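You operate a simulated robot arm through the tools that you are given. There is no shell and no other tool.

You are at the controls of a simulated robot arm. One attempt, no reset.

## Task
Set the index knob to the card's station and push the index pin home again.
Fine: the pin stands in the pin holder while you turn.

Only the result counts: the job must be done as asked and must still hold three seconds after the hand-in. Knocking over, shifting, dropping, spilling or breaking anything else fails it.

## Robot
A 6-joint arm with a two-finger parallel gripper, fixed in place. Base frame: the origin is at the foot of the arm, x ahead of it, y to its left, z up. Lengths are in mm, angles in rad, forces in N, time in s.
Its first joint turns from -2.897 to 2.897 rad. Payload 3.91 kg.
The TCP is the grasp point between the finger pads, 30 mm short of the fingertips. In the tool frame z runs along the fingers and y along their closing line. Largest opening 110 mm; finger width 20, thickness 10; the body of the gripper, 48 by 112 mm, starts 55 mm behind the TCP.
Orientation is that of the tool frame in the base frame, as [roll, pitch, yaw] about the fixed x, y, z axes, in that order (R = Rz(yaw) Ry(pitch) Rx(roll)). With the fingers straight down and closing along the base's y, the tool's x points along the base's -x, its y along +y and its z along -z.

## Interface
- The arm moves only by the tool move_arm. Its argument "deltas" is a list of rows, each an object of numbers (a shift or turn left out is 0, a gripper value left out holds the last): "x", "y", "z": the shift along the tool's x, y, z in mm; "rx", "ry", "rz": the turn, a rotation vector about the tool's x, y, z in rad; "gripper": the closure, from 0 (fully open) to 1 (shut). In form: [{"x": .., "y": .., "z": .., "rx": .., "ry": .., "rz": .., "gripper": ..}, ...]. A call has 1 to 20 rows; each row is the pose to reach, as a shift and turn from the pose commanded when the call began, along the tool's axes at that moment. Each row takes 0.2 s and may step no farther than 50 mm and 0.15 rad from the row before; otherwise, or with a gripper value out of range, the whole call is refused. A pose out of reach is approached as far as the arm can. The call stops where the force on the tool passes 40 N (or 10 N more than at its start, if that is more) or the arm is blocked; 0.2 s more then pass. Each finger travels about 153 mm/s and halts on what it meets, pressing with about 43 N; the grip force reading is that of the motor and also rises with nothing between the fingers. The clock runs only during rows and for 0.2 s after the last one: add rows that repeat a pose to give the fingers time. The reply holds the time, the measured pose of the TCP, the force on the tool along the base axes, the opening and the grip force, in the units named above and with some noise, with the torque about the TCP (base axes, N m) and any sound that the robot's microphone picked up, and new pictures: "show" is both (left out), scene, wrist or none.
- Cameras (640 x 400 px; columns grow to the right, rows downward): "scene" is fixed at [404.4, -644.1, 1731.4]; the picture's right is [1.00, -0.10, 0.00], its down [-0.04, -0.39, -0.92] and it looks along [0.09, 0.92, -0.39] (base axes); focal length 370 px, centre (320, 200). "wrist" rides on the gripper at [72, 17, -103] in the tool frame; the picture's right is [-0.23, 0.97, 0.00], its down [-0.76, -0.18, -0.62] and it looks along [-0.61, -0.14, 0.78] (tool axes); focal length 222 px, centre (320, 200).
- pixel_to_xyz(camera, pixels): for up to 12 pixels [column, row] of the newest picture of that camera ("zoom" is the newest enlarged one), the place [x, y, z] in the base frame of the surface seen there, good to about 2 mm, but the place of the scene camera against the robot may be out by one fixed shift of up to 12 mm in any direction. The clock stands still meanwhile.
- inspect(camera, box): a new picture of the part [left, top, right, bottom] of that camera's present view, enlarged. The clock stands still meanwhile.
- job_done(): hands the job in; it is judged then, once.

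Open the gripper and draw the arm clear of the work before you hand the job in, unless the task says otherwise.

The tools are called after "Request:" as name(argument=value, ...) on one line, values as JSON. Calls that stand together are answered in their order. move_arm: Moves the arm, as the interface text tells. Its arguments: {"type":"object","properties":{"deltas":{"type":"array","items":{"type":"object","properties":{"x":{"type":"number"},"y":{"type":"number"},"z":{"type":"number"},"rx":{"type":"number"},"ry":{"type":"number"},"rz":{"type":"number"},"gripper":{"type":"number"}}}},"show":{"type":"string","enum":["both","scene","wrist","none"]}},"required":["deltas"]} The other tools are called the same way: pixel_to_xyz (camera, pixels) gives the place of the surface under pixels of a picture; inspect (camera, box) takes an enlarged picture of a part of a camera's view; job_done () hands the job in.

At the start:

```text
time: 0.0
position: [360.5, 410.1, 1332.7]
orientation: [3.14, 0.004, -3.141]
contact_force: [0.2, 0.6, -0.5]
wrist_torque: [-0.01, 0.02, 0.0]
grip_width: 110.1
gripper_force: 0.2
```

scene: 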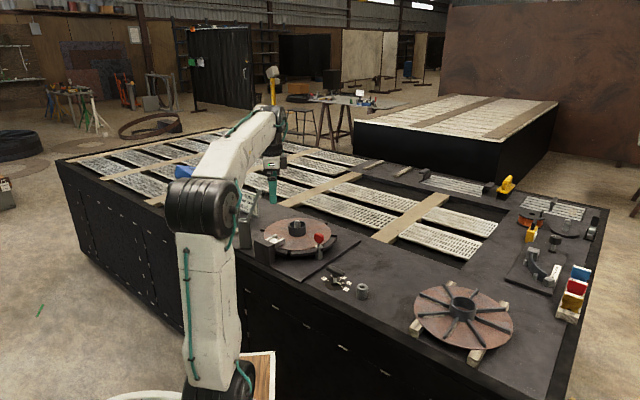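
wrist: 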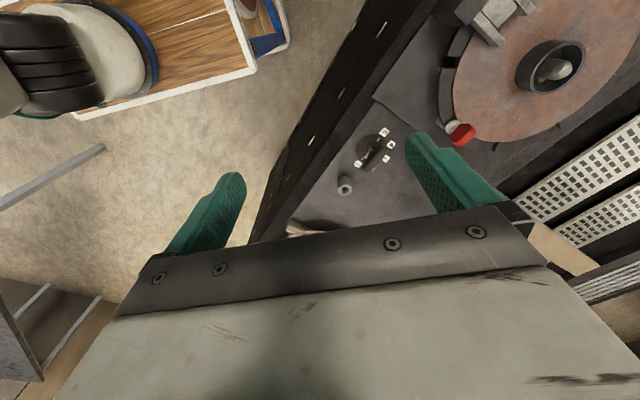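

The scene shows a dial-like item near (373,165..) and a small knob with white tags near (340,280), plus a red-headed pin near (318,240). I'll zoom in on these.

Request:
inspect(camera="scene", box=[230, 190, 390, 310])

Request:
inspect(camera="scene", box=[310, 260, 380, 304])

Request:
inspect(camera="wrist", box=[320, 110, 420, 210])

Request:
inspect(camera="scene", box=[490, 170, 610, 330])

```text
3.33 times, centred on (310, 250) of scene
```

zoom: 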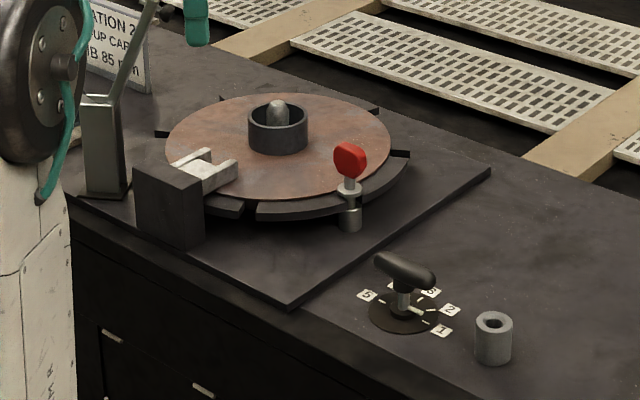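

```text
9.09 times, centred on (345, 282) of scene
```

zoom: 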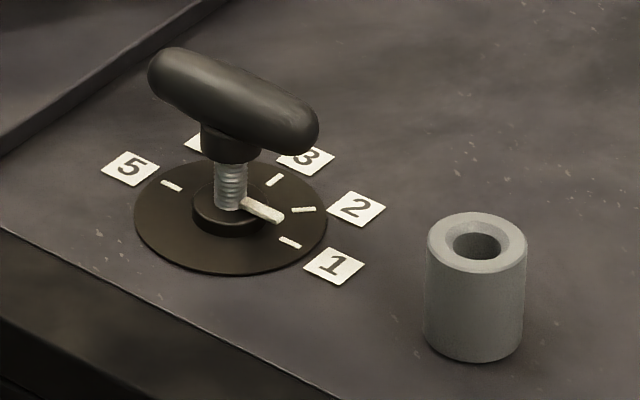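

```text
4.00 times, centred on (370, 160) of wrist
```

zoom: 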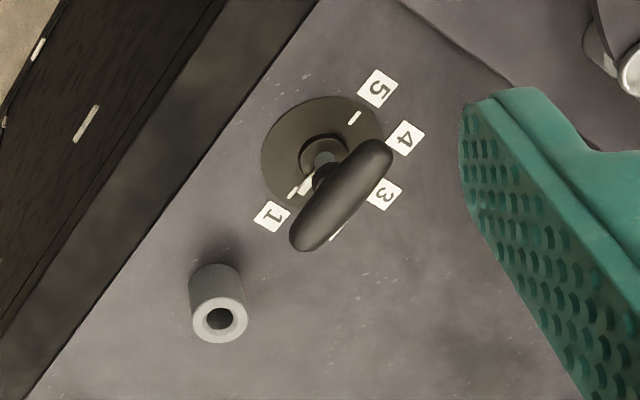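

```text
2.50 times, centred on (550, 250) of scene
```

zoom: 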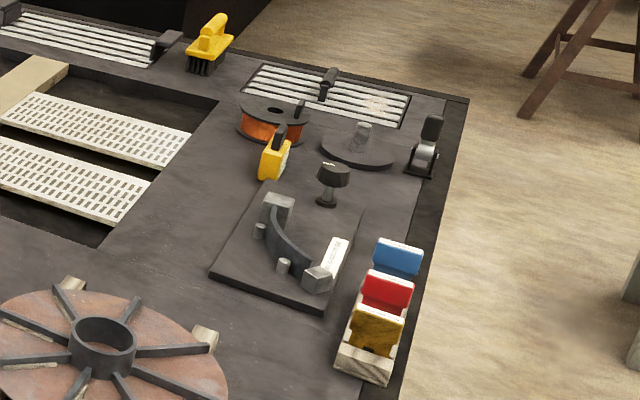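

The card behind the arm at about (258,205) is partly hidden. I'll zoom in on it and on the red-headed pin and T-handle.

Request:
inspect(camera="scene", box=[236, 180, 280, 216])

Request:
inspect(camera="scene", box=[295, 225, 345, 256])

Request:
inspect(camera="wrist", box=[430, 0, 640, 160])

Request:
inspect(camera="scene", box=[230, 200, 300, 260])

Request:
inspect(camera="scene", box=[325, 268, 365, 293])

```text
11.11 times, centred on (258, 198) of scene
```

zoom: 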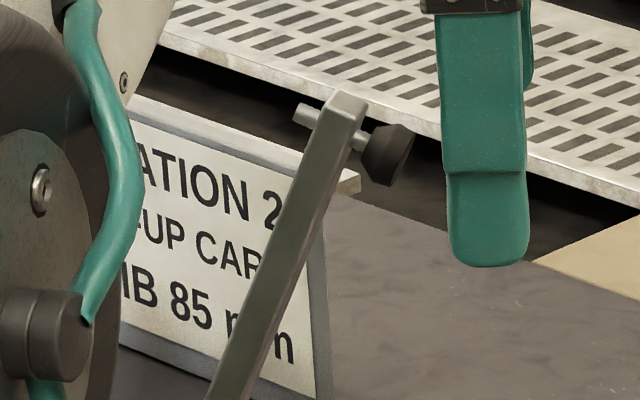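

```text
12.80 times, centred on (320, 240) of scene
```

zoom: 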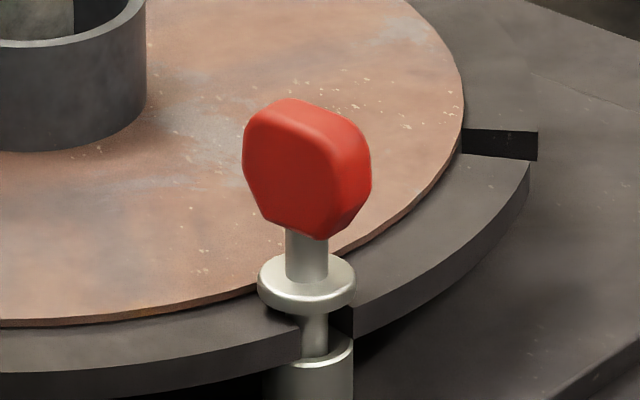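

```text
2.50 times, centred on (535, 80) of wrist
```

zoom: 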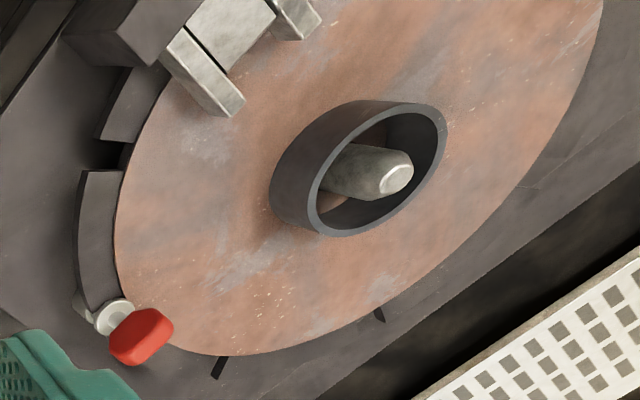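

```text
6.67 times, centred on (265, 230) of scene
```

zoom: 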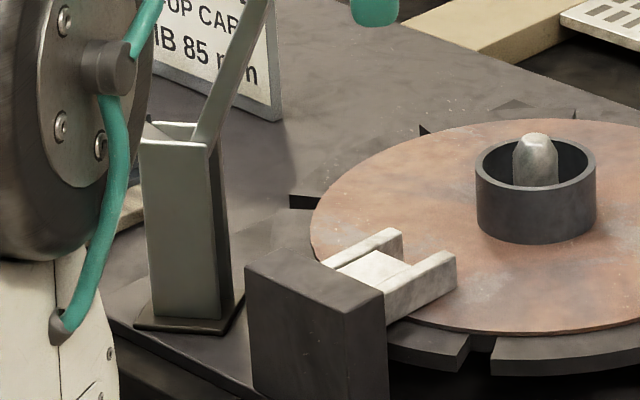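

```text
16.00 times, centred on (345, 280) of scene
```

zoom: 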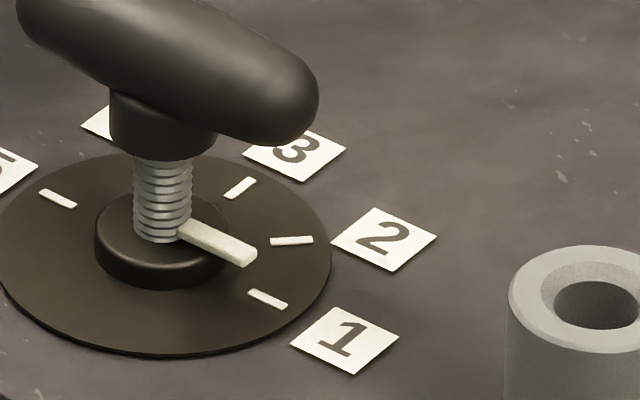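

The card seems to read "STATION 2 / SET-UP CARD / HUB 85 mm", though it is half hidden by the arm. I'll get positions of the key objects before moving for a better view.

Request:
pixel_to_xyz(camera="scene", pixels=[[318, 238], [319, 246], [319, 255], [338, 267], [346, 271], [332, 264], [362, 287], [338, 284], [297, 228], [265, 203], [300, 278], [270, 240]])

Request:
pixel_to_xyz(camera="wrist", pixels=[[463, 134], [452, 126], [345, 185], [363, 155], [413, 148], [373, 160], [555, 70], [300, 160], [379, 151], [365, 150]])

```text
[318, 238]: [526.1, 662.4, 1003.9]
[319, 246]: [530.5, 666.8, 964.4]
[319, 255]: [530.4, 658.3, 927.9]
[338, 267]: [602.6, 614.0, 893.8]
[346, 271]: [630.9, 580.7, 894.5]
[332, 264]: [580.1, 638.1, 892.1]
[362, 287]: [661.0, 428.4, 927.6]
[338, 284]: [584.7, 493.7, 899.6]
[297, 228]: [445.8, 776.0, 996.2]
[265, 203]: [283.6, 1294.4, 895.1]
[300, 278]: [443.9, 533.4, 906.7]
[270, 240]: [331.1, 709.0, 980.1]
```

```text
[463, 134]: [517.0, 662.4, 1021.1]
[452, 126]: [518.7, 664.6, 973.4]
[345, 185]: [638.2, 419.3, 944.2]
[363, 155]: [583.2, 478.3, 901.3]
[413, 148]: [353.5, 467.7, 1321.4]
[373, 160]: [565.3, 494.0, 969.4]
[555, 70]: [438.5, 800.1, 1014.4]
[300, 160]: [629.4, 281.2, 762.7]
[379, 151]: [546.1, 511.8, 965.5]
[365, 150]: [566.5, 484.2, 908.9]
```

Wrist depth puts the dial at about (570,485,905), the pin head at (517,662,1020) and the holder at about (640,420,944). I move the wrist camera down to look at the dial, which may also uncover the card.

Request:
move_arm(deltas=[{"x": -6, "y": 20, "z": 36}, {"x": -12, "y": 40, "z": 72}, {"x": -18, "y": 60, "z": 108}, {"x": -24, "y": 80, "z": 144}, {"x": -29, "y": 100, "z": 180}, {"x": -34, "y": 119, "z": 210}, {"x": -34, "y": 119, "z": 210}])

```text
time: 1.6
position: [392.9, 531.2, 1122.7]
orientation: [3.139, 0.003, -3.141]
contact_force: [-0.3, -0.2, 1.0]
wrist_torque: [0.02, 0.01, -0.01]
grip_width: 110.0
gripper_force: 0.1
```

scene: 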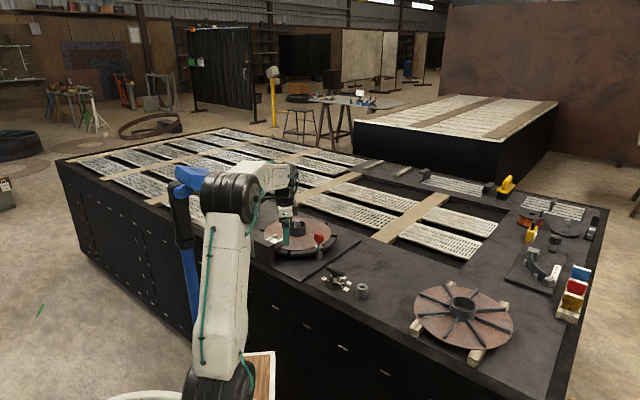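
wrist: 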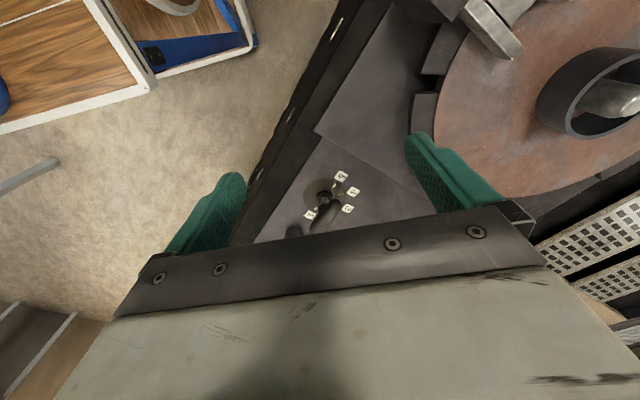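

The dial is now at about (325,200) in the wrist picture. I zoom there; the card is hidden by the arm now.

Request:
inspect(camera="wrist", box=[285, 160, 375, 235])

Request:
inspect(camera="scene", box=[310, 250, 380, 304])

Request:
inspect(camera="scene", box=[255, 215, 345, 275])

```text
5.33 times, centred on (330, 198) of wrist
```

zoom: 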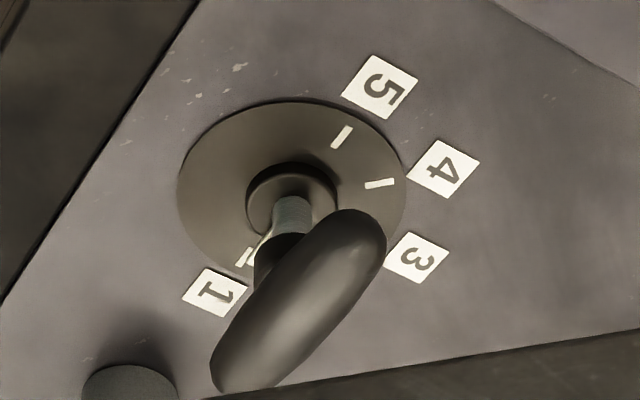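

```text
7.41 times, centred on (345, 277) of scene
```

zoom: 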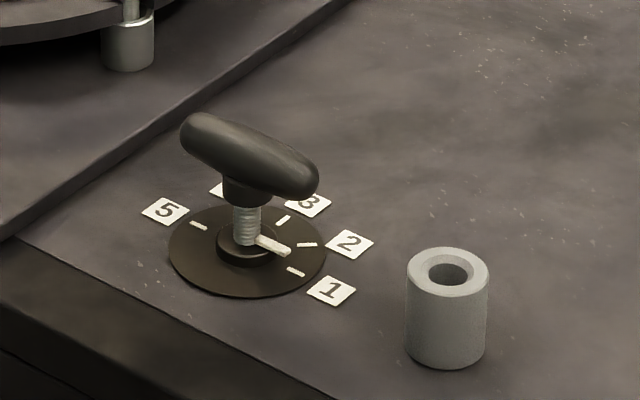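

```text
6.67 times, centred on (300, 245) of scene
```

zoom: 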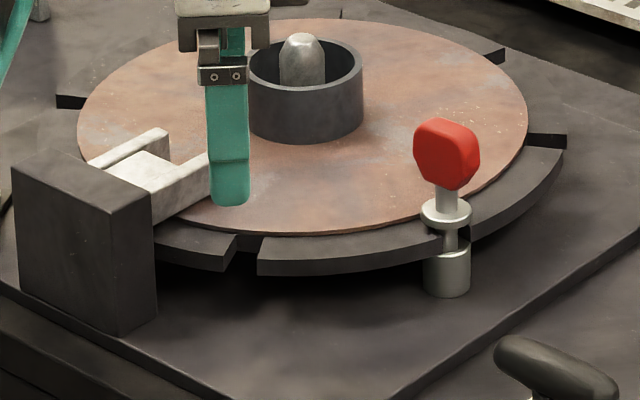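

The knob pointer appears to be at station 1 now. I move the arm up and to the right so the scene camera can see the card.

Request:
move_arm(deltas=[{"x": -30, "y": -20, "z": -25}, {"x": -60, "y": -50, "z": -50}, {"x": -90, "y": -80, "z": -75}, {"x": -120, "y": -110, "z": -95}, {"x": -150, "y": -140, "z": -110}, {"x": -180, "y": -170, "z": -110}, {"x": -210, "y": -200, "z": -110}, {"x": -240, "y": -230, "z": -110}, {"x": -250, "y": -250, "z": -110}, {"x": -250, "y": -250, "z": -110}])

```text
time: 3.8
position: [643.8, 280.8, 1233.4]
orientation: [-3.141, 0.003, 3.142]
contact_force: [-0.5, -0.5, 0.7]
wrist_torque: [0.02, 0.0, -0.01]
grip_width: 110.0
gripper_force: 0.1
```

scene: 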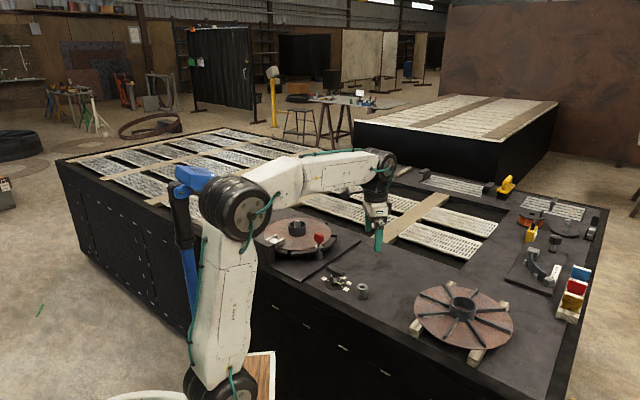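
wrist: 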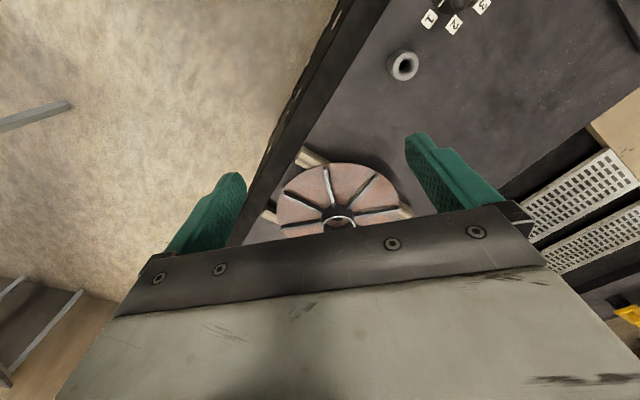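

The elbow still hides the card around (250,195), and a static blue post shows at (185,180). I check where that post is before choosing another arm pose.

Request:
pixel_to_xyz(camera="scene", pixels=[[195, 178], [180, 172], [180, 210], [192, 260], [187, 240], [198, 310], [262, 205], [270, 195], [235, 215], [300, 180]])

Request:
inspect(camera="scene", box=[140, 150, 300, 270])

```text
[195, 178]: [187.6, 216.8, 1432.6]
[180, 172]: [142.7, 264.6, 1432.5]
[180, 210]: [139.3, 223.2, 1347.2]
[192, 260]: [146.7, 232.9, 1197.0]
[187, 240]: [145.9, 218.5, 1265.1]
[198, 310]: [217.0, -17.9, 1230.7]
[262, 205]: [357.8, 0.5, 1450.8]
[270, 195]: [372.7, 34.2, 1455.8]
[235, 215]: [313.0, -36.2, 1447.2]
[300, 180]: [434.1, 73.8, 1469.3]
```

```text
3.33 times, centred on (220, 210) of scene
```

zoom: 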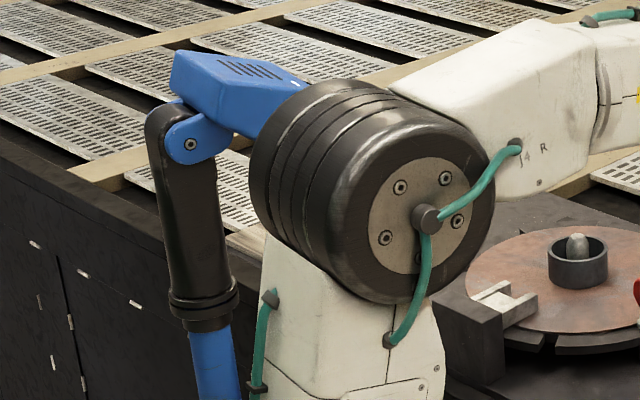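

The blue post is a tall object or linkage right beside the arm's elbow, so I avoid swinging left. I'll swing out to the right at a safe height to pull the elbow away from the card's line of sight.

Request:
move_arm(deltas=[{"x": -21, "y": -39, "z": 5}, {"x": -42, "y": -78, "z": 15}, {"x": -63, "y": -117, "z": 20}, {"x": -84, "y": -156, "z": 30}, {"x": -105, "y": -195, "z": 35}, {"x": -126, "y": -234, "z": 45}, {"x": -147, "y": -273, "z": 50}, {"x": -168, "y": -312, "z": 60}, {"x": -189, "y": -351, "z": 65}, {"x": -210, "y": -390, "z": 75}, {"x": -231, "y": -429, "z": 80}, {"x": -231, "y": -429, "z": 80}])

```text
time: 6.4
position: [874.6, -150.7, 1153.3]
orientation: [3.139, 0.001, 3.142]
contact_force: [0.0, -1.0, -0.2]
wrist_torque: [0.04, 0.01, -0.02]
grip_width: 109.9
gripper_force: 0.1
```

scene: 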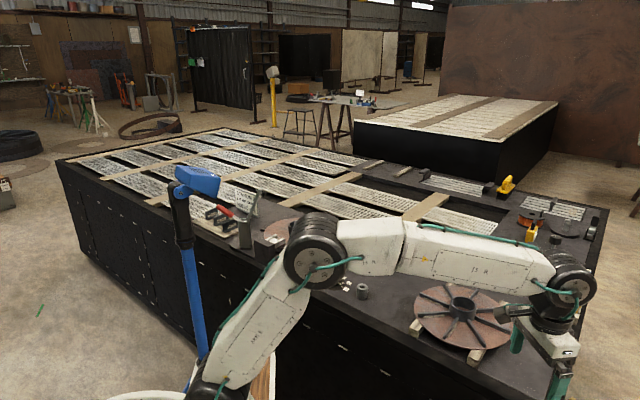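
wrist: 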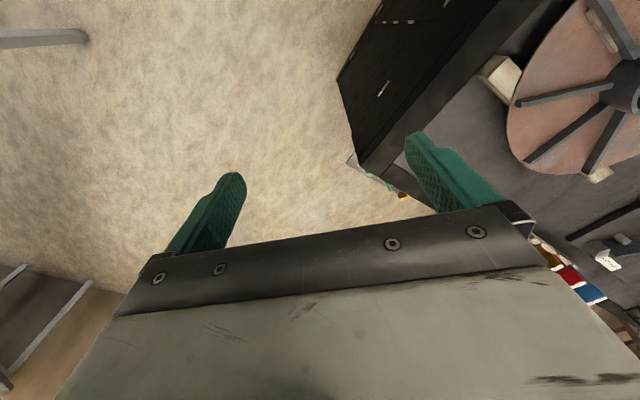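

The card is now uncovered near (250,200). I zoom in on it.

Request:
inspect(camera="scene", box=[228, 182, 272, 210])

Request:
inspect(camera="scene", box=[160, 160, 300, 250])

Request:
pixel_to_xyz(camera="scene", pixels=[[247, 205], [245, 235], [195, 178], [192, 260], [200, 330]])

```text
14.29 times, centred on (250, 196) of scene
```

zoom: 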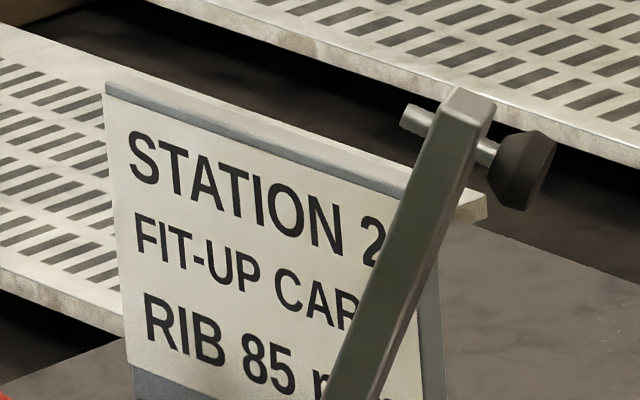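

```text
4.44 times, centred on (230, 205) of scene
```

zoom: 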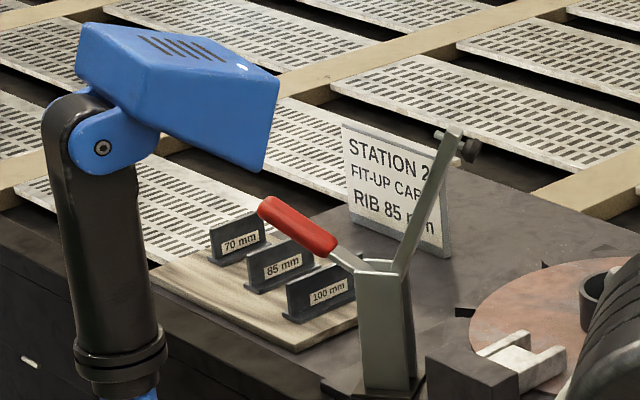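

```text
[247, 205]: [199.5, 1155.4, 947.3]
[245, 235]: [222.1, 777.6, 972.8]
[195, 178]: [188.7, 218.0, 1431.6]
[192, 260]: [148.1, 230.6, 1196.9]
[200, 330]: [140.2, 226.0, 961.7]
```

The card reads "STATION 2 / FIT-UP CARD / RIB 85 mm", so the target is station 2. The blue item is a static lamp post at about (145,228), up to z≈1440. I now hover above the knob to view the dial closely.

Request:
move_arm(deltas=[{"x": 20, "y": 40}, {"x": 40, "y": 80}, {"x": 60, "y": 120}, {"x": 80, "y": 160}, {"x": 100, "y": 200}, {"x": 120, "y": 240}, {"x": 140, "y": 280}, {"x": 160, "y": 320}, {"x": 180, "y": 360}, {"x": 200, "y": 400}, {"x": 220, "y": 440}, {"x": 240, "y": 480}, {"x": 260, "y": 520}, {"x": 280, "y": 560}, {"x": 300, "y": 600}, {"x": 315, "y": 630}, {"x": 320, "y": 640}, {"x": 320, "y": 640}])

```text
time: 10.2
position: [556.5, 491.2, 1154.9]
orientation: [3.141, 0.003, 3.142]
contact_force: [-0.2, 0.8, 0.1]
wrist_torque: [-0.03, 0.01, 0.03]
grip_width: 109.9
gripper_force: 0.1
```

scene: 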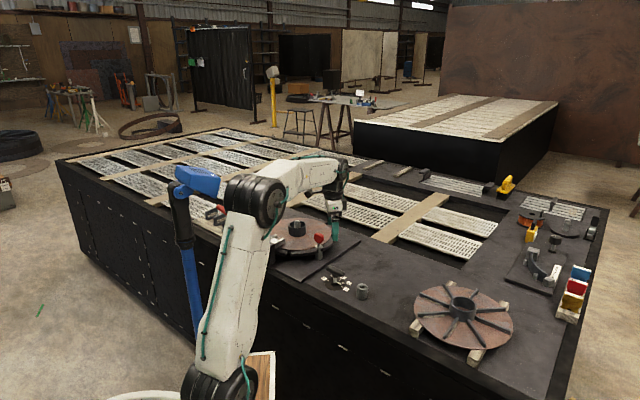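
wrist: 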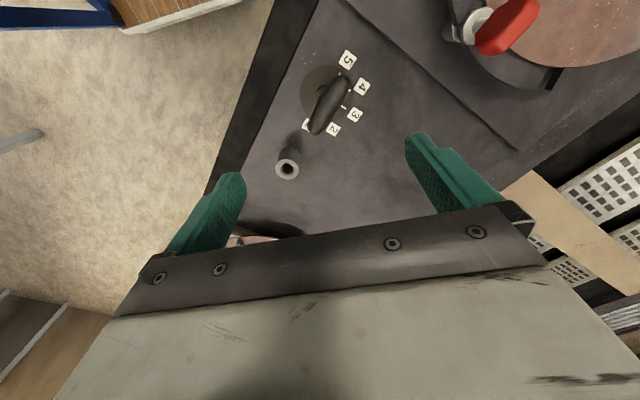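

The dial is at about (325,95), the holder at (288,165) and the pin head at (505,25). I zoom and measure them.

Request:
inspect(camera="wrist", box=[285, 45, 381, 145])

Request:
pixel_to_xyz(camera="wrist", pixels=[[288, 165], [288, 168], [347, 60], [362, 87], [355, 115], [333, 129], [306, 125], [340, 82], [320, 125], [330, 103], [320, 73], [305, 95]])

Request:
pixel_to_xyz(camera="wrist", pixels=[[505, 25], [528, 12], [485, 45], [520, 35], [475, 20], [495, 15], [465, 30], [553, 78], [380, 30]])

Request:
inspect(camera="wrist", box=[420, 0, 580, 100])

Request:
inspect(camera="scene", box=[160, 150, 300, 240])

```text
4.00 times, centred on (333, 95) of wrist
```

zoom: 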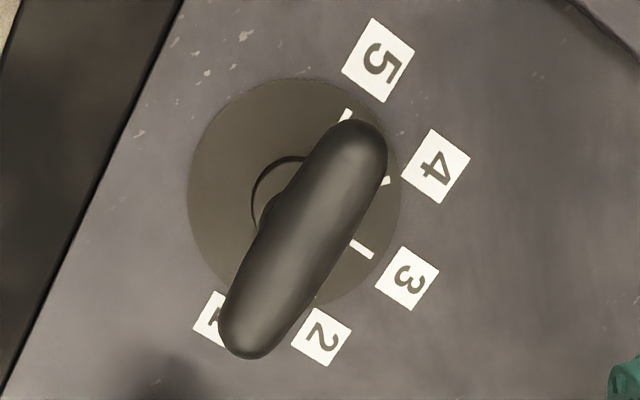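

```text
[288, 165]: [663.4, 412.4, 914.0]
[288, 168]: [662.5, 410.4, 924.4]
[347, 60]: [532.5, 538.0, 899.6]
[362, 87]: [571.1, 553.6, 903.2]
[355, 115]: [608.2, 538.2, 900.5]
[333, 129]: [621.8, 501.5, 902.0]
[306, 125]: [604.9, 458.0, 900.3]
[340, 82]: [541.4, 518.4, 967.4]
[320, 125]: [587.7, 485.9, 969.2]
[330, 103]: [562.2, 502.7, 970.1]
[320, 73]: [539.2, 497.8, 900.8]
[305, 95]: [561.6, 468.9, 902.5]
```

```text
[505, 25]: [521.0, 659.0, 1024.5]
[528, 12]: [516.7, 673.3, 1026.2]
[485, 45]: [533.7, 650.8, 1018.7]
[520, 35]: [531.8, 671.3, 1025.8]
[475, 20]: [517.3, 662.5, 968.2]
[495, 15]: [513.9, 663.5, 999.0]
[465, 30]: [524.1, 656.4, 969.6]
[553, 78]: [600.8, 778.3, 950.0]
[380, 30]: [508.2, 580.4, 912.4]
```

```text
4.00 times, centred on (500, 50) of wrist
```

zoom: 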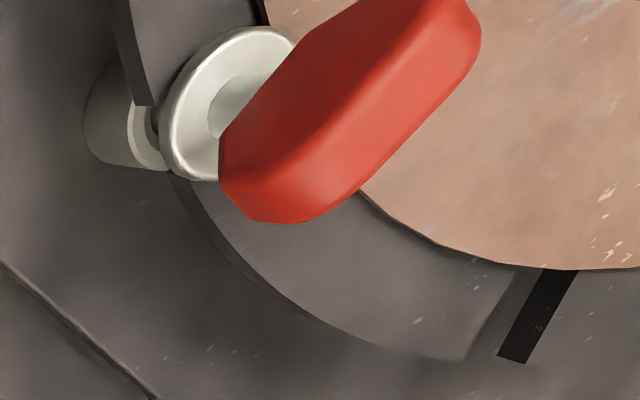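

```text
4.44 times, centred on (230, 195) of scene
```

zoom: 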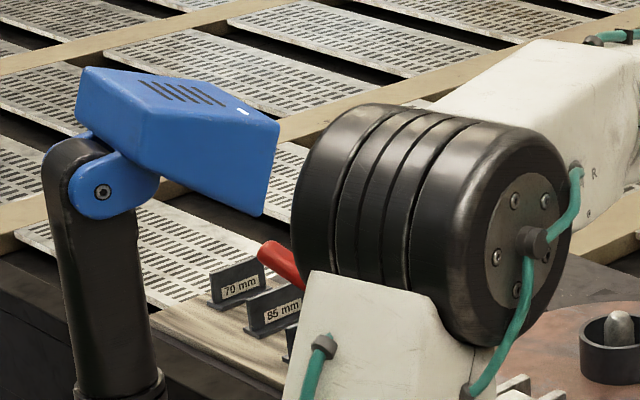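

Geometry so far: dial centre about (570,500), stations 45° apart with station 2 along +x; pin axis about (521,661), red slab head z≈985–1027 with its flat faces normal to azimuth ~37°. Before going further left I check clearance between elbow and blue post head.

Request:
pixel_to_xyz(camera="scene", pixels=[[228, 192], [235, 180], [245, 178], [228, 205], [218, 185], [216, 195], [212, 176], [225, 230], [210, 300], [240, 230], [200, 170], [265, 200]])

```text
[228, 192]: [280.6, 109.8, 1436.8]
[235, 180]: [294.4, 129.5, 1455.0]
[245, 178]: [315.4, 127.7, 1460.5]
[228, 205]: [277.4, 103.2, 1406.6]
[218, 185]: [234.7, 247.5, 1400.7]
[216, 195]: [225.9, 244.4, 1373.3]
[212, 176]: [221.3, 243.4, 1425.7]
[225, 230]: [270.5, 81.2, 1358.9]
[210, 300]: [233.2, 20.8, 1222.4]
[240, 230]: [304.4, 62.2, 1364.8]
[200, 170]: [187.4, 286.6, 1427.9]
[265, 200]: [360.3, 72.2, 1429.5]
```

The elbow sits well to the right of the blue head (about 100 mm sideways), and extending outward increases that gap. I move above the pin at z≈1110 and turn the tool so the fingers will close on the slab's flat faces.

Request:
move_arm(deltas=[{"x": 0, "y": 15, "z": 6, "rz": 0.115}, {"x": 0, "y": 40, "z": 12, "rz": 0.23}, {"x": 5, "y": 65, "z": 18, "rz": 0.345}, {"x": 10, "y": 90, "z": 24, "rz": 0.46}, {"x": 15, "y": 115, "z": 30, "rz": 0.575}, {"x": 25, "y": 140, "z": 36, "rz": 0.69}, {"x": 30, "y": 160, "z": 40, "rz": 0.805}, {"x": 35, "y": 170, "z": 45, "rz": 0.925}, {"x": 35, "y": 170, "z": 45, "rz": 0.925}])

```text
time: 12.2
position: [521.1, 660.8, 1109.1]
orientation: [3.14, 0.0, 2.214]
contact_force: [0.4, 1.1, -0.1]
wrist_torque: [-0.02, -0.03, 0.03]
grip_width: 109.9
gripper_force: 0.0
```

scene: 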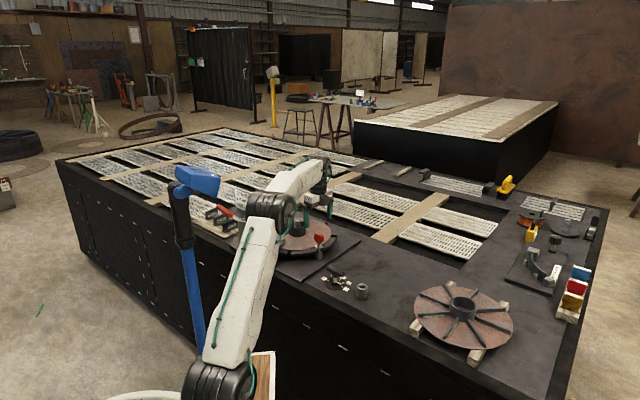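
wrist: 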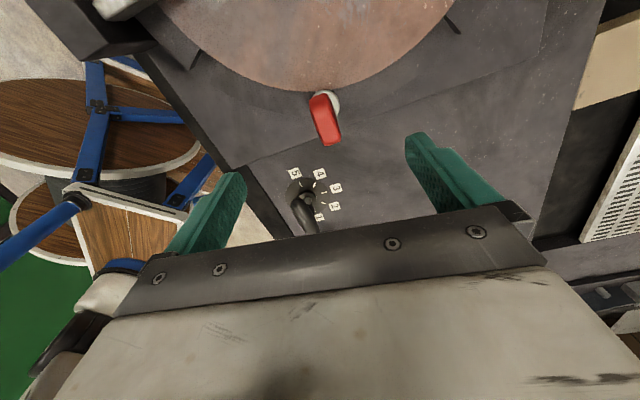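

The pin head sits at (325,118) between the fingers. I zoom in for its exact orientation and position.

Request:
inspect(camera="wrist", box=[285, 70, 375, 160])

Request:
pixel_to_xyz(camera="wrist", pixels=[[318, 98], [324, 96], [327, 143], [335, 140], [313, 100], [322, 122], [329, 120], [337, 103], [333, 96], [318, 120], [325, 130], [322, 108]])

Request:
inspect(camera="scene", box=[280, 190, 350, 260])

```text
4.44 times, centred on (330, 115) of wrist
```

zoom: 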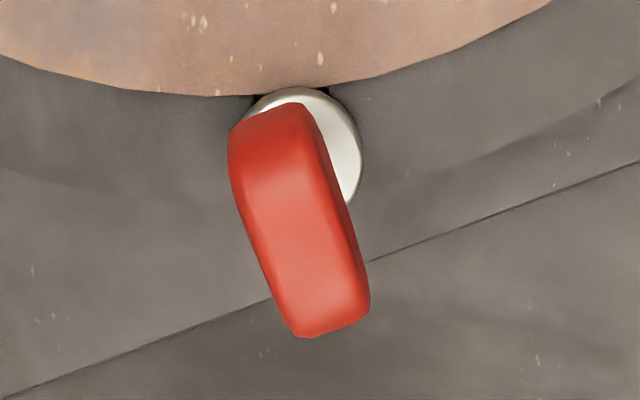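

```text
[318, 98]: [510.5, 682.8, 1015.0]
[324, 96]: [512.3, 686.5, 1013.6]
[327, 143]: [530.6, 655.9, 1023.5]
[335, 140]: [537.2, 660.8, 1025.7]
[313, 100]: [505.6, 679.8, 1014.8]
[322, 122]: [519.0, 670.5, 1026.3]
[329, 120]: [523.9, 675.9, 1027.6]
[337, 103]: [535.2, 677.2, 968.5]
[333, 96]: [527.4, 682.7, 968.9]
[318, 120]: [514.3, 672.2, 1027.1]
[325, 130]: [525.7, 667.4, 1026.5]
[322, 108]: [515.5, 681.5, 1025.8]
```

```text
5.71 times, centred on (315, 225) of scene
```

zoom: 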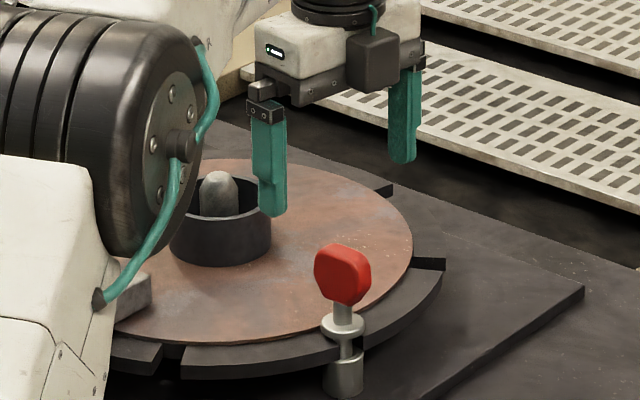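

From the 3D points, the pin axis is about (523.5, 672) with the slab's long axis near azimuth −50°, and flange top at z≈969. I centre over it and descend to TCP z≈1008, gripper still open.

Request:
move_arm(deltas=[{"x": 7.5, "y": 8.6, "z": 10}, {"x": 7.5, "y": 8.6, "z": 40}, {"x": 7.5, "y": 8.6, "z": 70}, {"x": 7.5, "y": 8.6, "z": 90}, {"x": 7.5, "y": 8.6, "z": 101}, {"x": 7.5, "y": 8.6, "z": 101}])

```text
time: 13.6
position: [521.1, 671.3, 1006.5]
orientation: [3.141, 0.0, 2.216]
contact_force: [-0.4, -0.5, 0.5]
wrist_torque: [0.02, 0.01, 0.0]
grip_width: 110.1
gripper_force: 0.2
```

scene: 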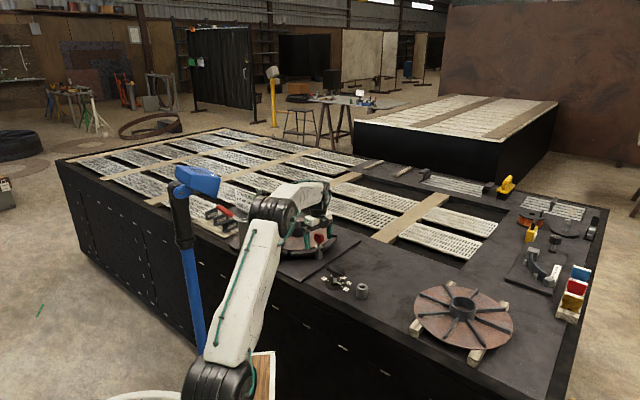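
wrist: 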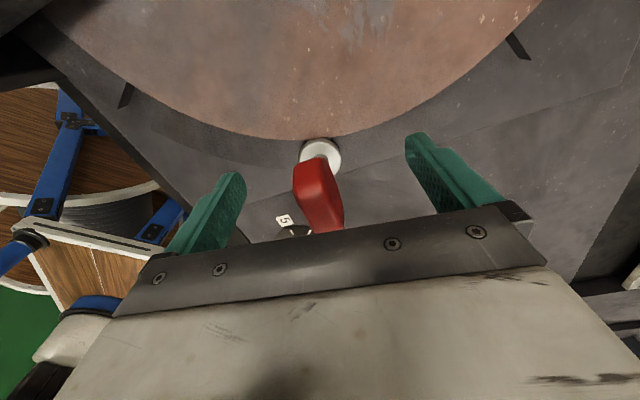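

The red head at (318,190) is between the fingers. I verify centring with a close zoom before closing.

Request:
inspect(camera="wrist", box=[220, 120, 440, 250])

Request:
pixel_to_xyz(camera="wrist", pixels=[[297, 165], [318, 158], [300, 190], [330, 185], [316, 195], [322, 225], [338, 150], [308, 145], [322, 142], [330, 200]])

Request:
inspect(camera="scene", box=[280, 200, 350, 260])

```text
2.91 times, centred on (330, 185) of wrist
```

zoom: 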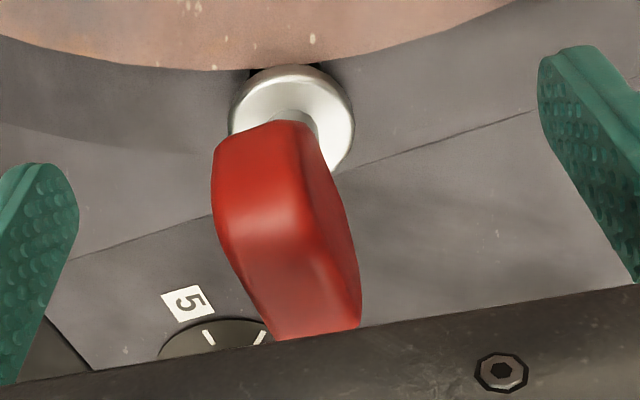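

```text
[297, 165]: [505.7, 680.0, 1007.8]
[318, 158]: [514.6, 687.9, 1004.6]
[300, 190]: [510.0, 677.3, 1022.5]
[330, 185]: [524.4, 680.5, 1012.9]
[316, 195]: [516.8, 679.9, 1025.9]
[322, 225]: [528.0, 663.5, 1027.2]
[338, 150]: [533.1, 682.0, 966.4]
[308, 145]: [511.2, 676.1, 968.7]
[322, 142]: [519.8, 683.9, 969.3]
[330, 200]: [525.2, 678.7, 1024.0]
```

```text
6.67 times, centred on (315, 230) of scene
```

zoom: 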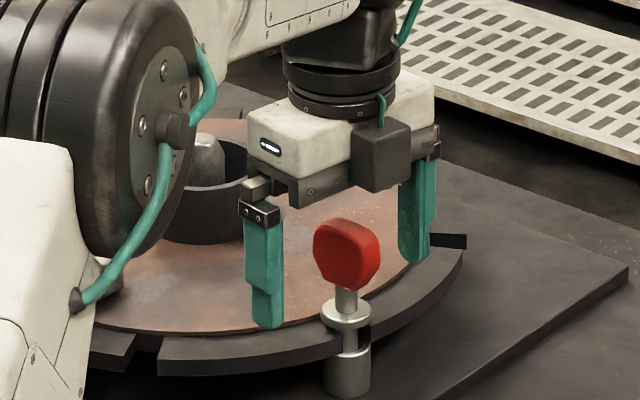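

The pin is well centred (flange centre about (522,673), TCP (521,671)). I close the gripper on the head.

Request:
move_arm(deltas=[{"gripper": 0.5}, {"gripper": 0.8}, {"gripper": 1.0}, {"gripper": 1.0}, {"gripper": 1.0}])

```text
time: 14.8
position: [521.7, 671.1, 1007.0]
orientation: [3.139, 0.001, 2.215]
contact_force: [-0.7, 0.2, 0.3]
wrist_torque: [0.01, 0.05, -0.02]
grip_width: 17.2
gripper_force: 42.8
```

scene: 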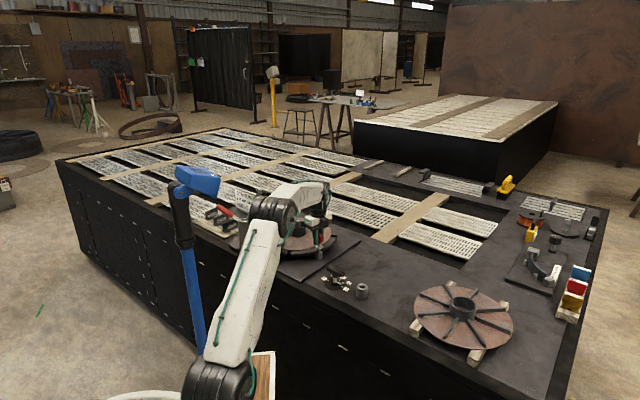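
wrist: 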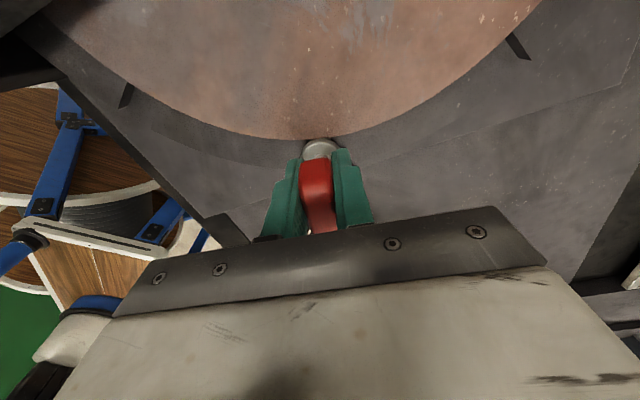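

The head is held at 17.2 mm width. I lift slowly by 30 mm and watch the force.

Request:
move_arm(deltas=[{"z": -4}, {"z": -8}, {"z": -12}, {"z": -18}, {"z": -24}, {"z": -30}])

```text
time: 16.2
position: [522.6, 671.2, 1038.9]
orientation: [3.137, 0.0, 2.217]
contact_force: [-0.2, 0.0, -1.2]
wrist_torque: [-0.01, -0.02, -0.03]
grip_width: 17.1
gripper_force: 43.2
```

scene: 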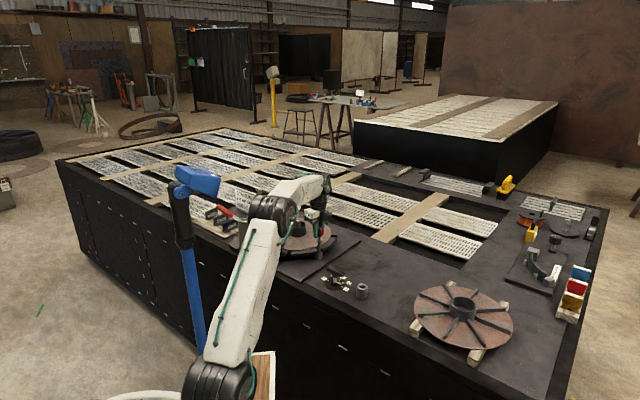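
wrist: 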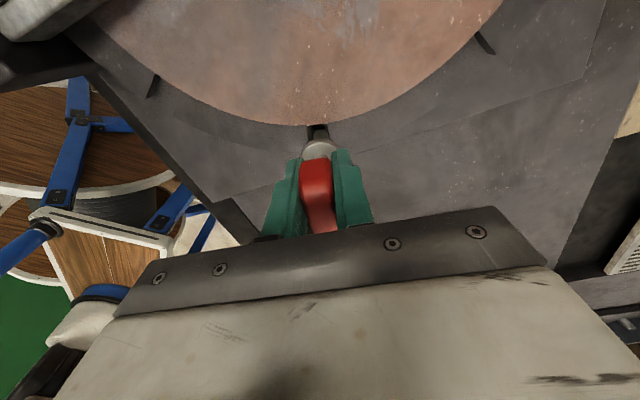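

The pin lifts freely. I continue straight up another 90 mm and look at it.

Request:
move_arm(deltas=[{"z": -15}, {"z": -30}, {"z": -45}, {"z": -60}, {"z": -75}, {"z": -90}, {"z": -90}])

Request:
inspect(camera="scene", box=[270, 170, 350, 260])

Request:
inspect(camera="wrist", box=[250, 60, 410, 240])

```text
time: 17.8
position: [522.6, 672.3, 1128.7]
orientation: [3.139, 0.002, 2.216]
contact_force: [-0.3, -1.8, -1.3]
wrist_torque: [0.03, -0.02, 0.01]
grip_width: 17.3
gripper_force: 42.9
```

scene: 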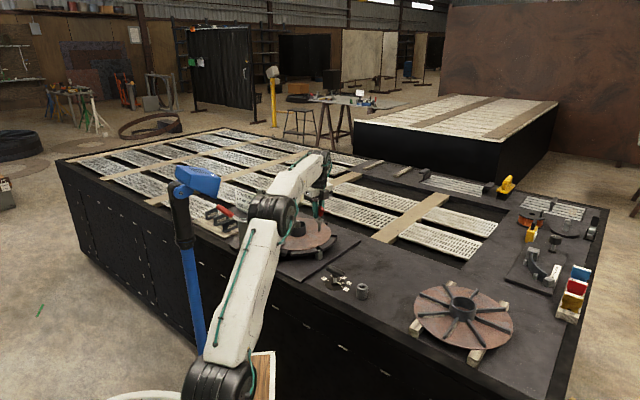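
wrist: 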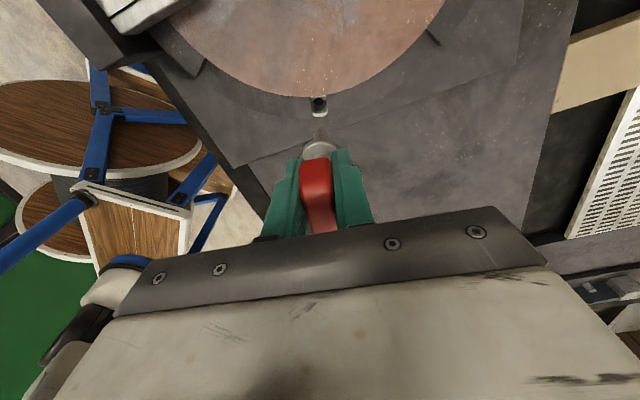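

```text
4.44 times, centred on (310, 215) of scene
```

zoom: 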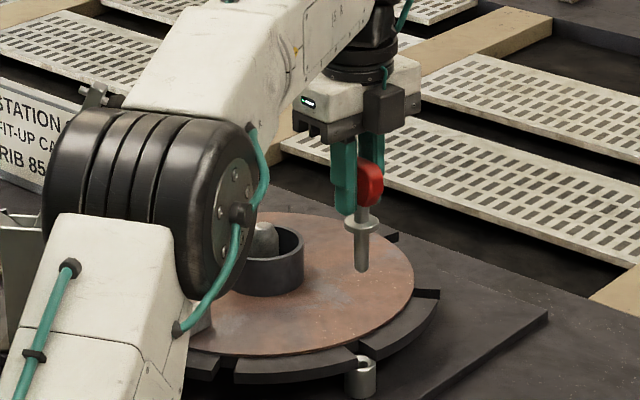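

```text
2.22 times, centred on (330, 150) of wrist
```

zoom: 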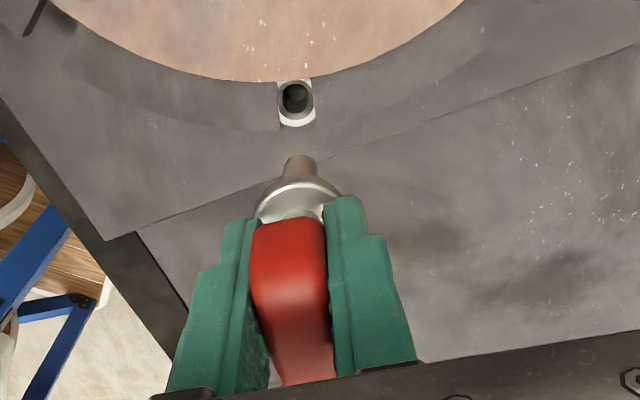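

The pin is out: its shank is seen below the flange, and the bush hole shows at about (319,105). I measure the bush hole and the pin's tip.

Request:
pixel_to_xyz(camera="wrist", pixels=[[319, 105], [313, 104], [327, 104], [319, 116], [320, 133], [317, 150], [305, 100], [335, 100], [319, 98], [302, 90], [320, 140]])

Request:
inspect(camera="wrist", box=[290, 85, 350, 125])

Request:
inspect(camera="scene", box=[300, 195, 340, 255])

```text
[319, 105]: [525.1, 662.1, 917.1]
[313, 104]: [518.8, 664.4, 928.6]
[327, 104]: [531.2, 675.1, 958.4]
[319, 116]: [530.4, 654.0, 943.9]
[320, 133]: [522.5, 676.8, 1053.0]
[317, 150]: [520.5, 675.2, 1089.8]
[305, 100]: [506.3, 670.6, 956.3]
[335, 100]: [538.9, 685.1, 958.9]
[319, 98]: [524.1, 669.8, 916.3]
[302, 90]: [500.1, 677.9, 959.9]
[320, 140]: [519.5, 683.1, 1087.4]
```

```text
10.00 times, centred on (320, 105) of wrist
```

zoom: 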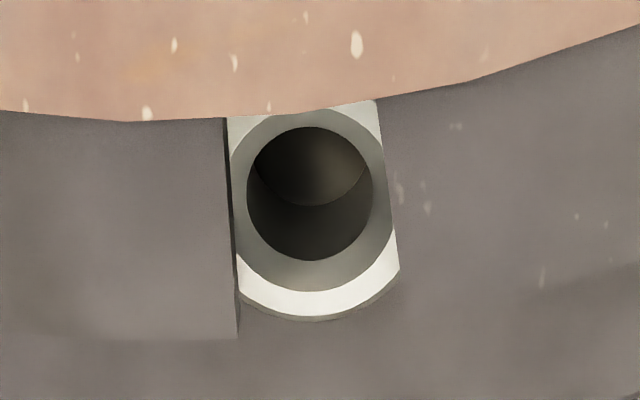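

```text
6.67 times, centred on (320, 225) of scene
```

zoom: 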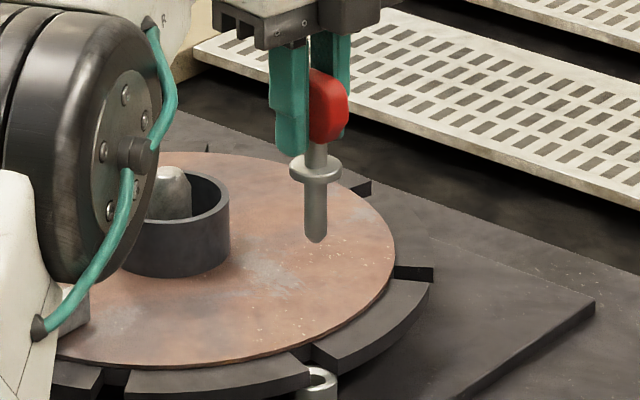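

The pin's rounded tip is about 75 mm below the TCP and the bush hole is near (523,669). I carry the pin at this height over to the holder near (663,411).

Request:
move_arm(deltas=[{"x": -30, "y": -5}, {"x": -70, "y": -11}, {"x": -115, "y": -18}, {"x": -160, "y": -25}, {"x": -205, "y": -31}, {"x": -245, "y": -37}, {"x": -275, "y": -42}, {"x": -293, "y": -45}, {"x": -293, "y": -45}])

Request:
inspect(camera="wrist", box=[250, 60, 410, 240])

Request:
inspect(camera="scene", box=[310, 200, 400, 310])

```text
time: 19.8
position: [661.7, 411.3, 1127.2]
orientation: [3.14, 0.0, 2.216]
contact_force: [-1.0, 0.3, -1.1]
wrist_torque: [-0.05, 0.01, 0.0]
grip_width: 17.2
gripper_force: 42.7
```

scene: 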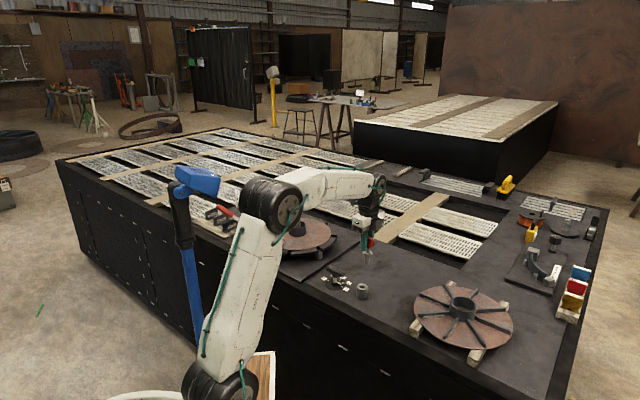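
wrist: 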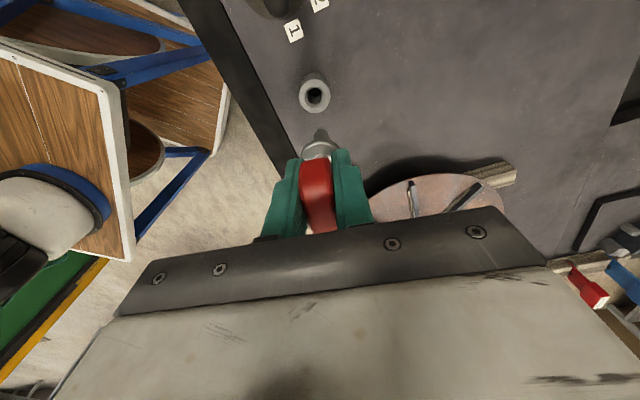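

```text
2.22 times, centred on (330, 150) of wrist
```

zoom: 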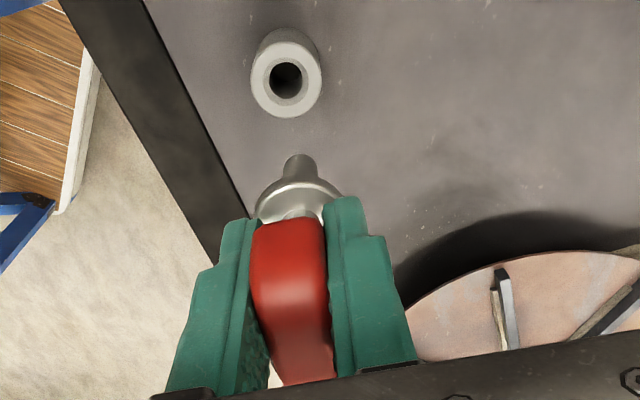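

```text
3.64 times, centred on (355, 255) of scene
```

zoom: 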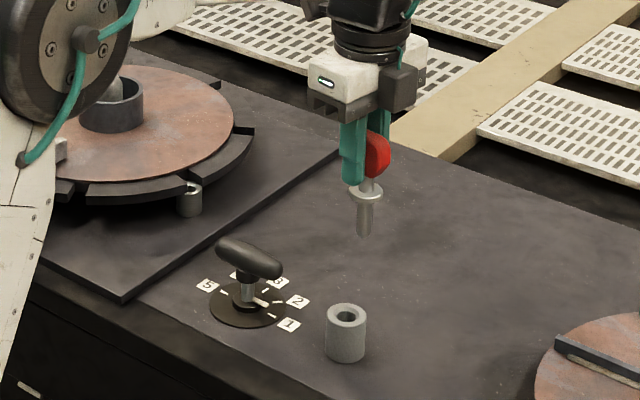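

The holder is at (314,95) with its hole just ahead of the pin tip. I zoom and measure the rim.

Request:
inspect(camera="wrist", box=[285, 75, 345, 115])

Request:
pixel_to_xyz(camera="wrist", pixels=[[314, 111], [301, 97], [329, 95], [315, 82], [314, 96], [302, 85], [320, 132], [314, 105]])

```text
10.00 times, centred on (315, 95) of wrist
```

zoom: 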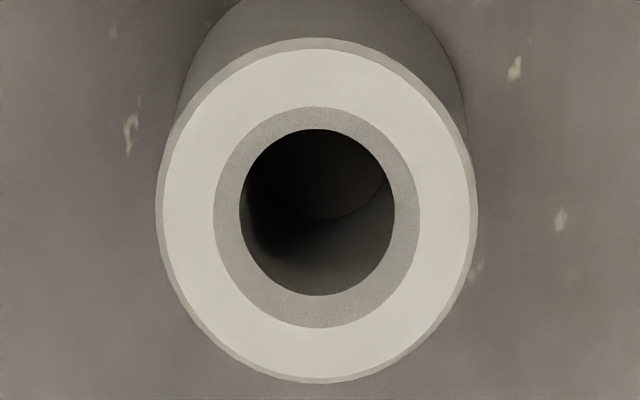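

```text
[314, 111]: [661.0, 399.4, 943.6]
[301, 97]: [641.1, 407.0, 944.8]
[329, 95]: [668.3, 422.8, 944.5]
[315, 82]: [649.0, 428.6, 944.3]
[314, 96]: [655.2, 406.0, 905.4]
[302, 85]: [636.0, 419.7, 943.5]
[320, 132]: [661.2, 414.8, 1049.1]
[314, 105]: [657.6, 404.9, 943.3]
```

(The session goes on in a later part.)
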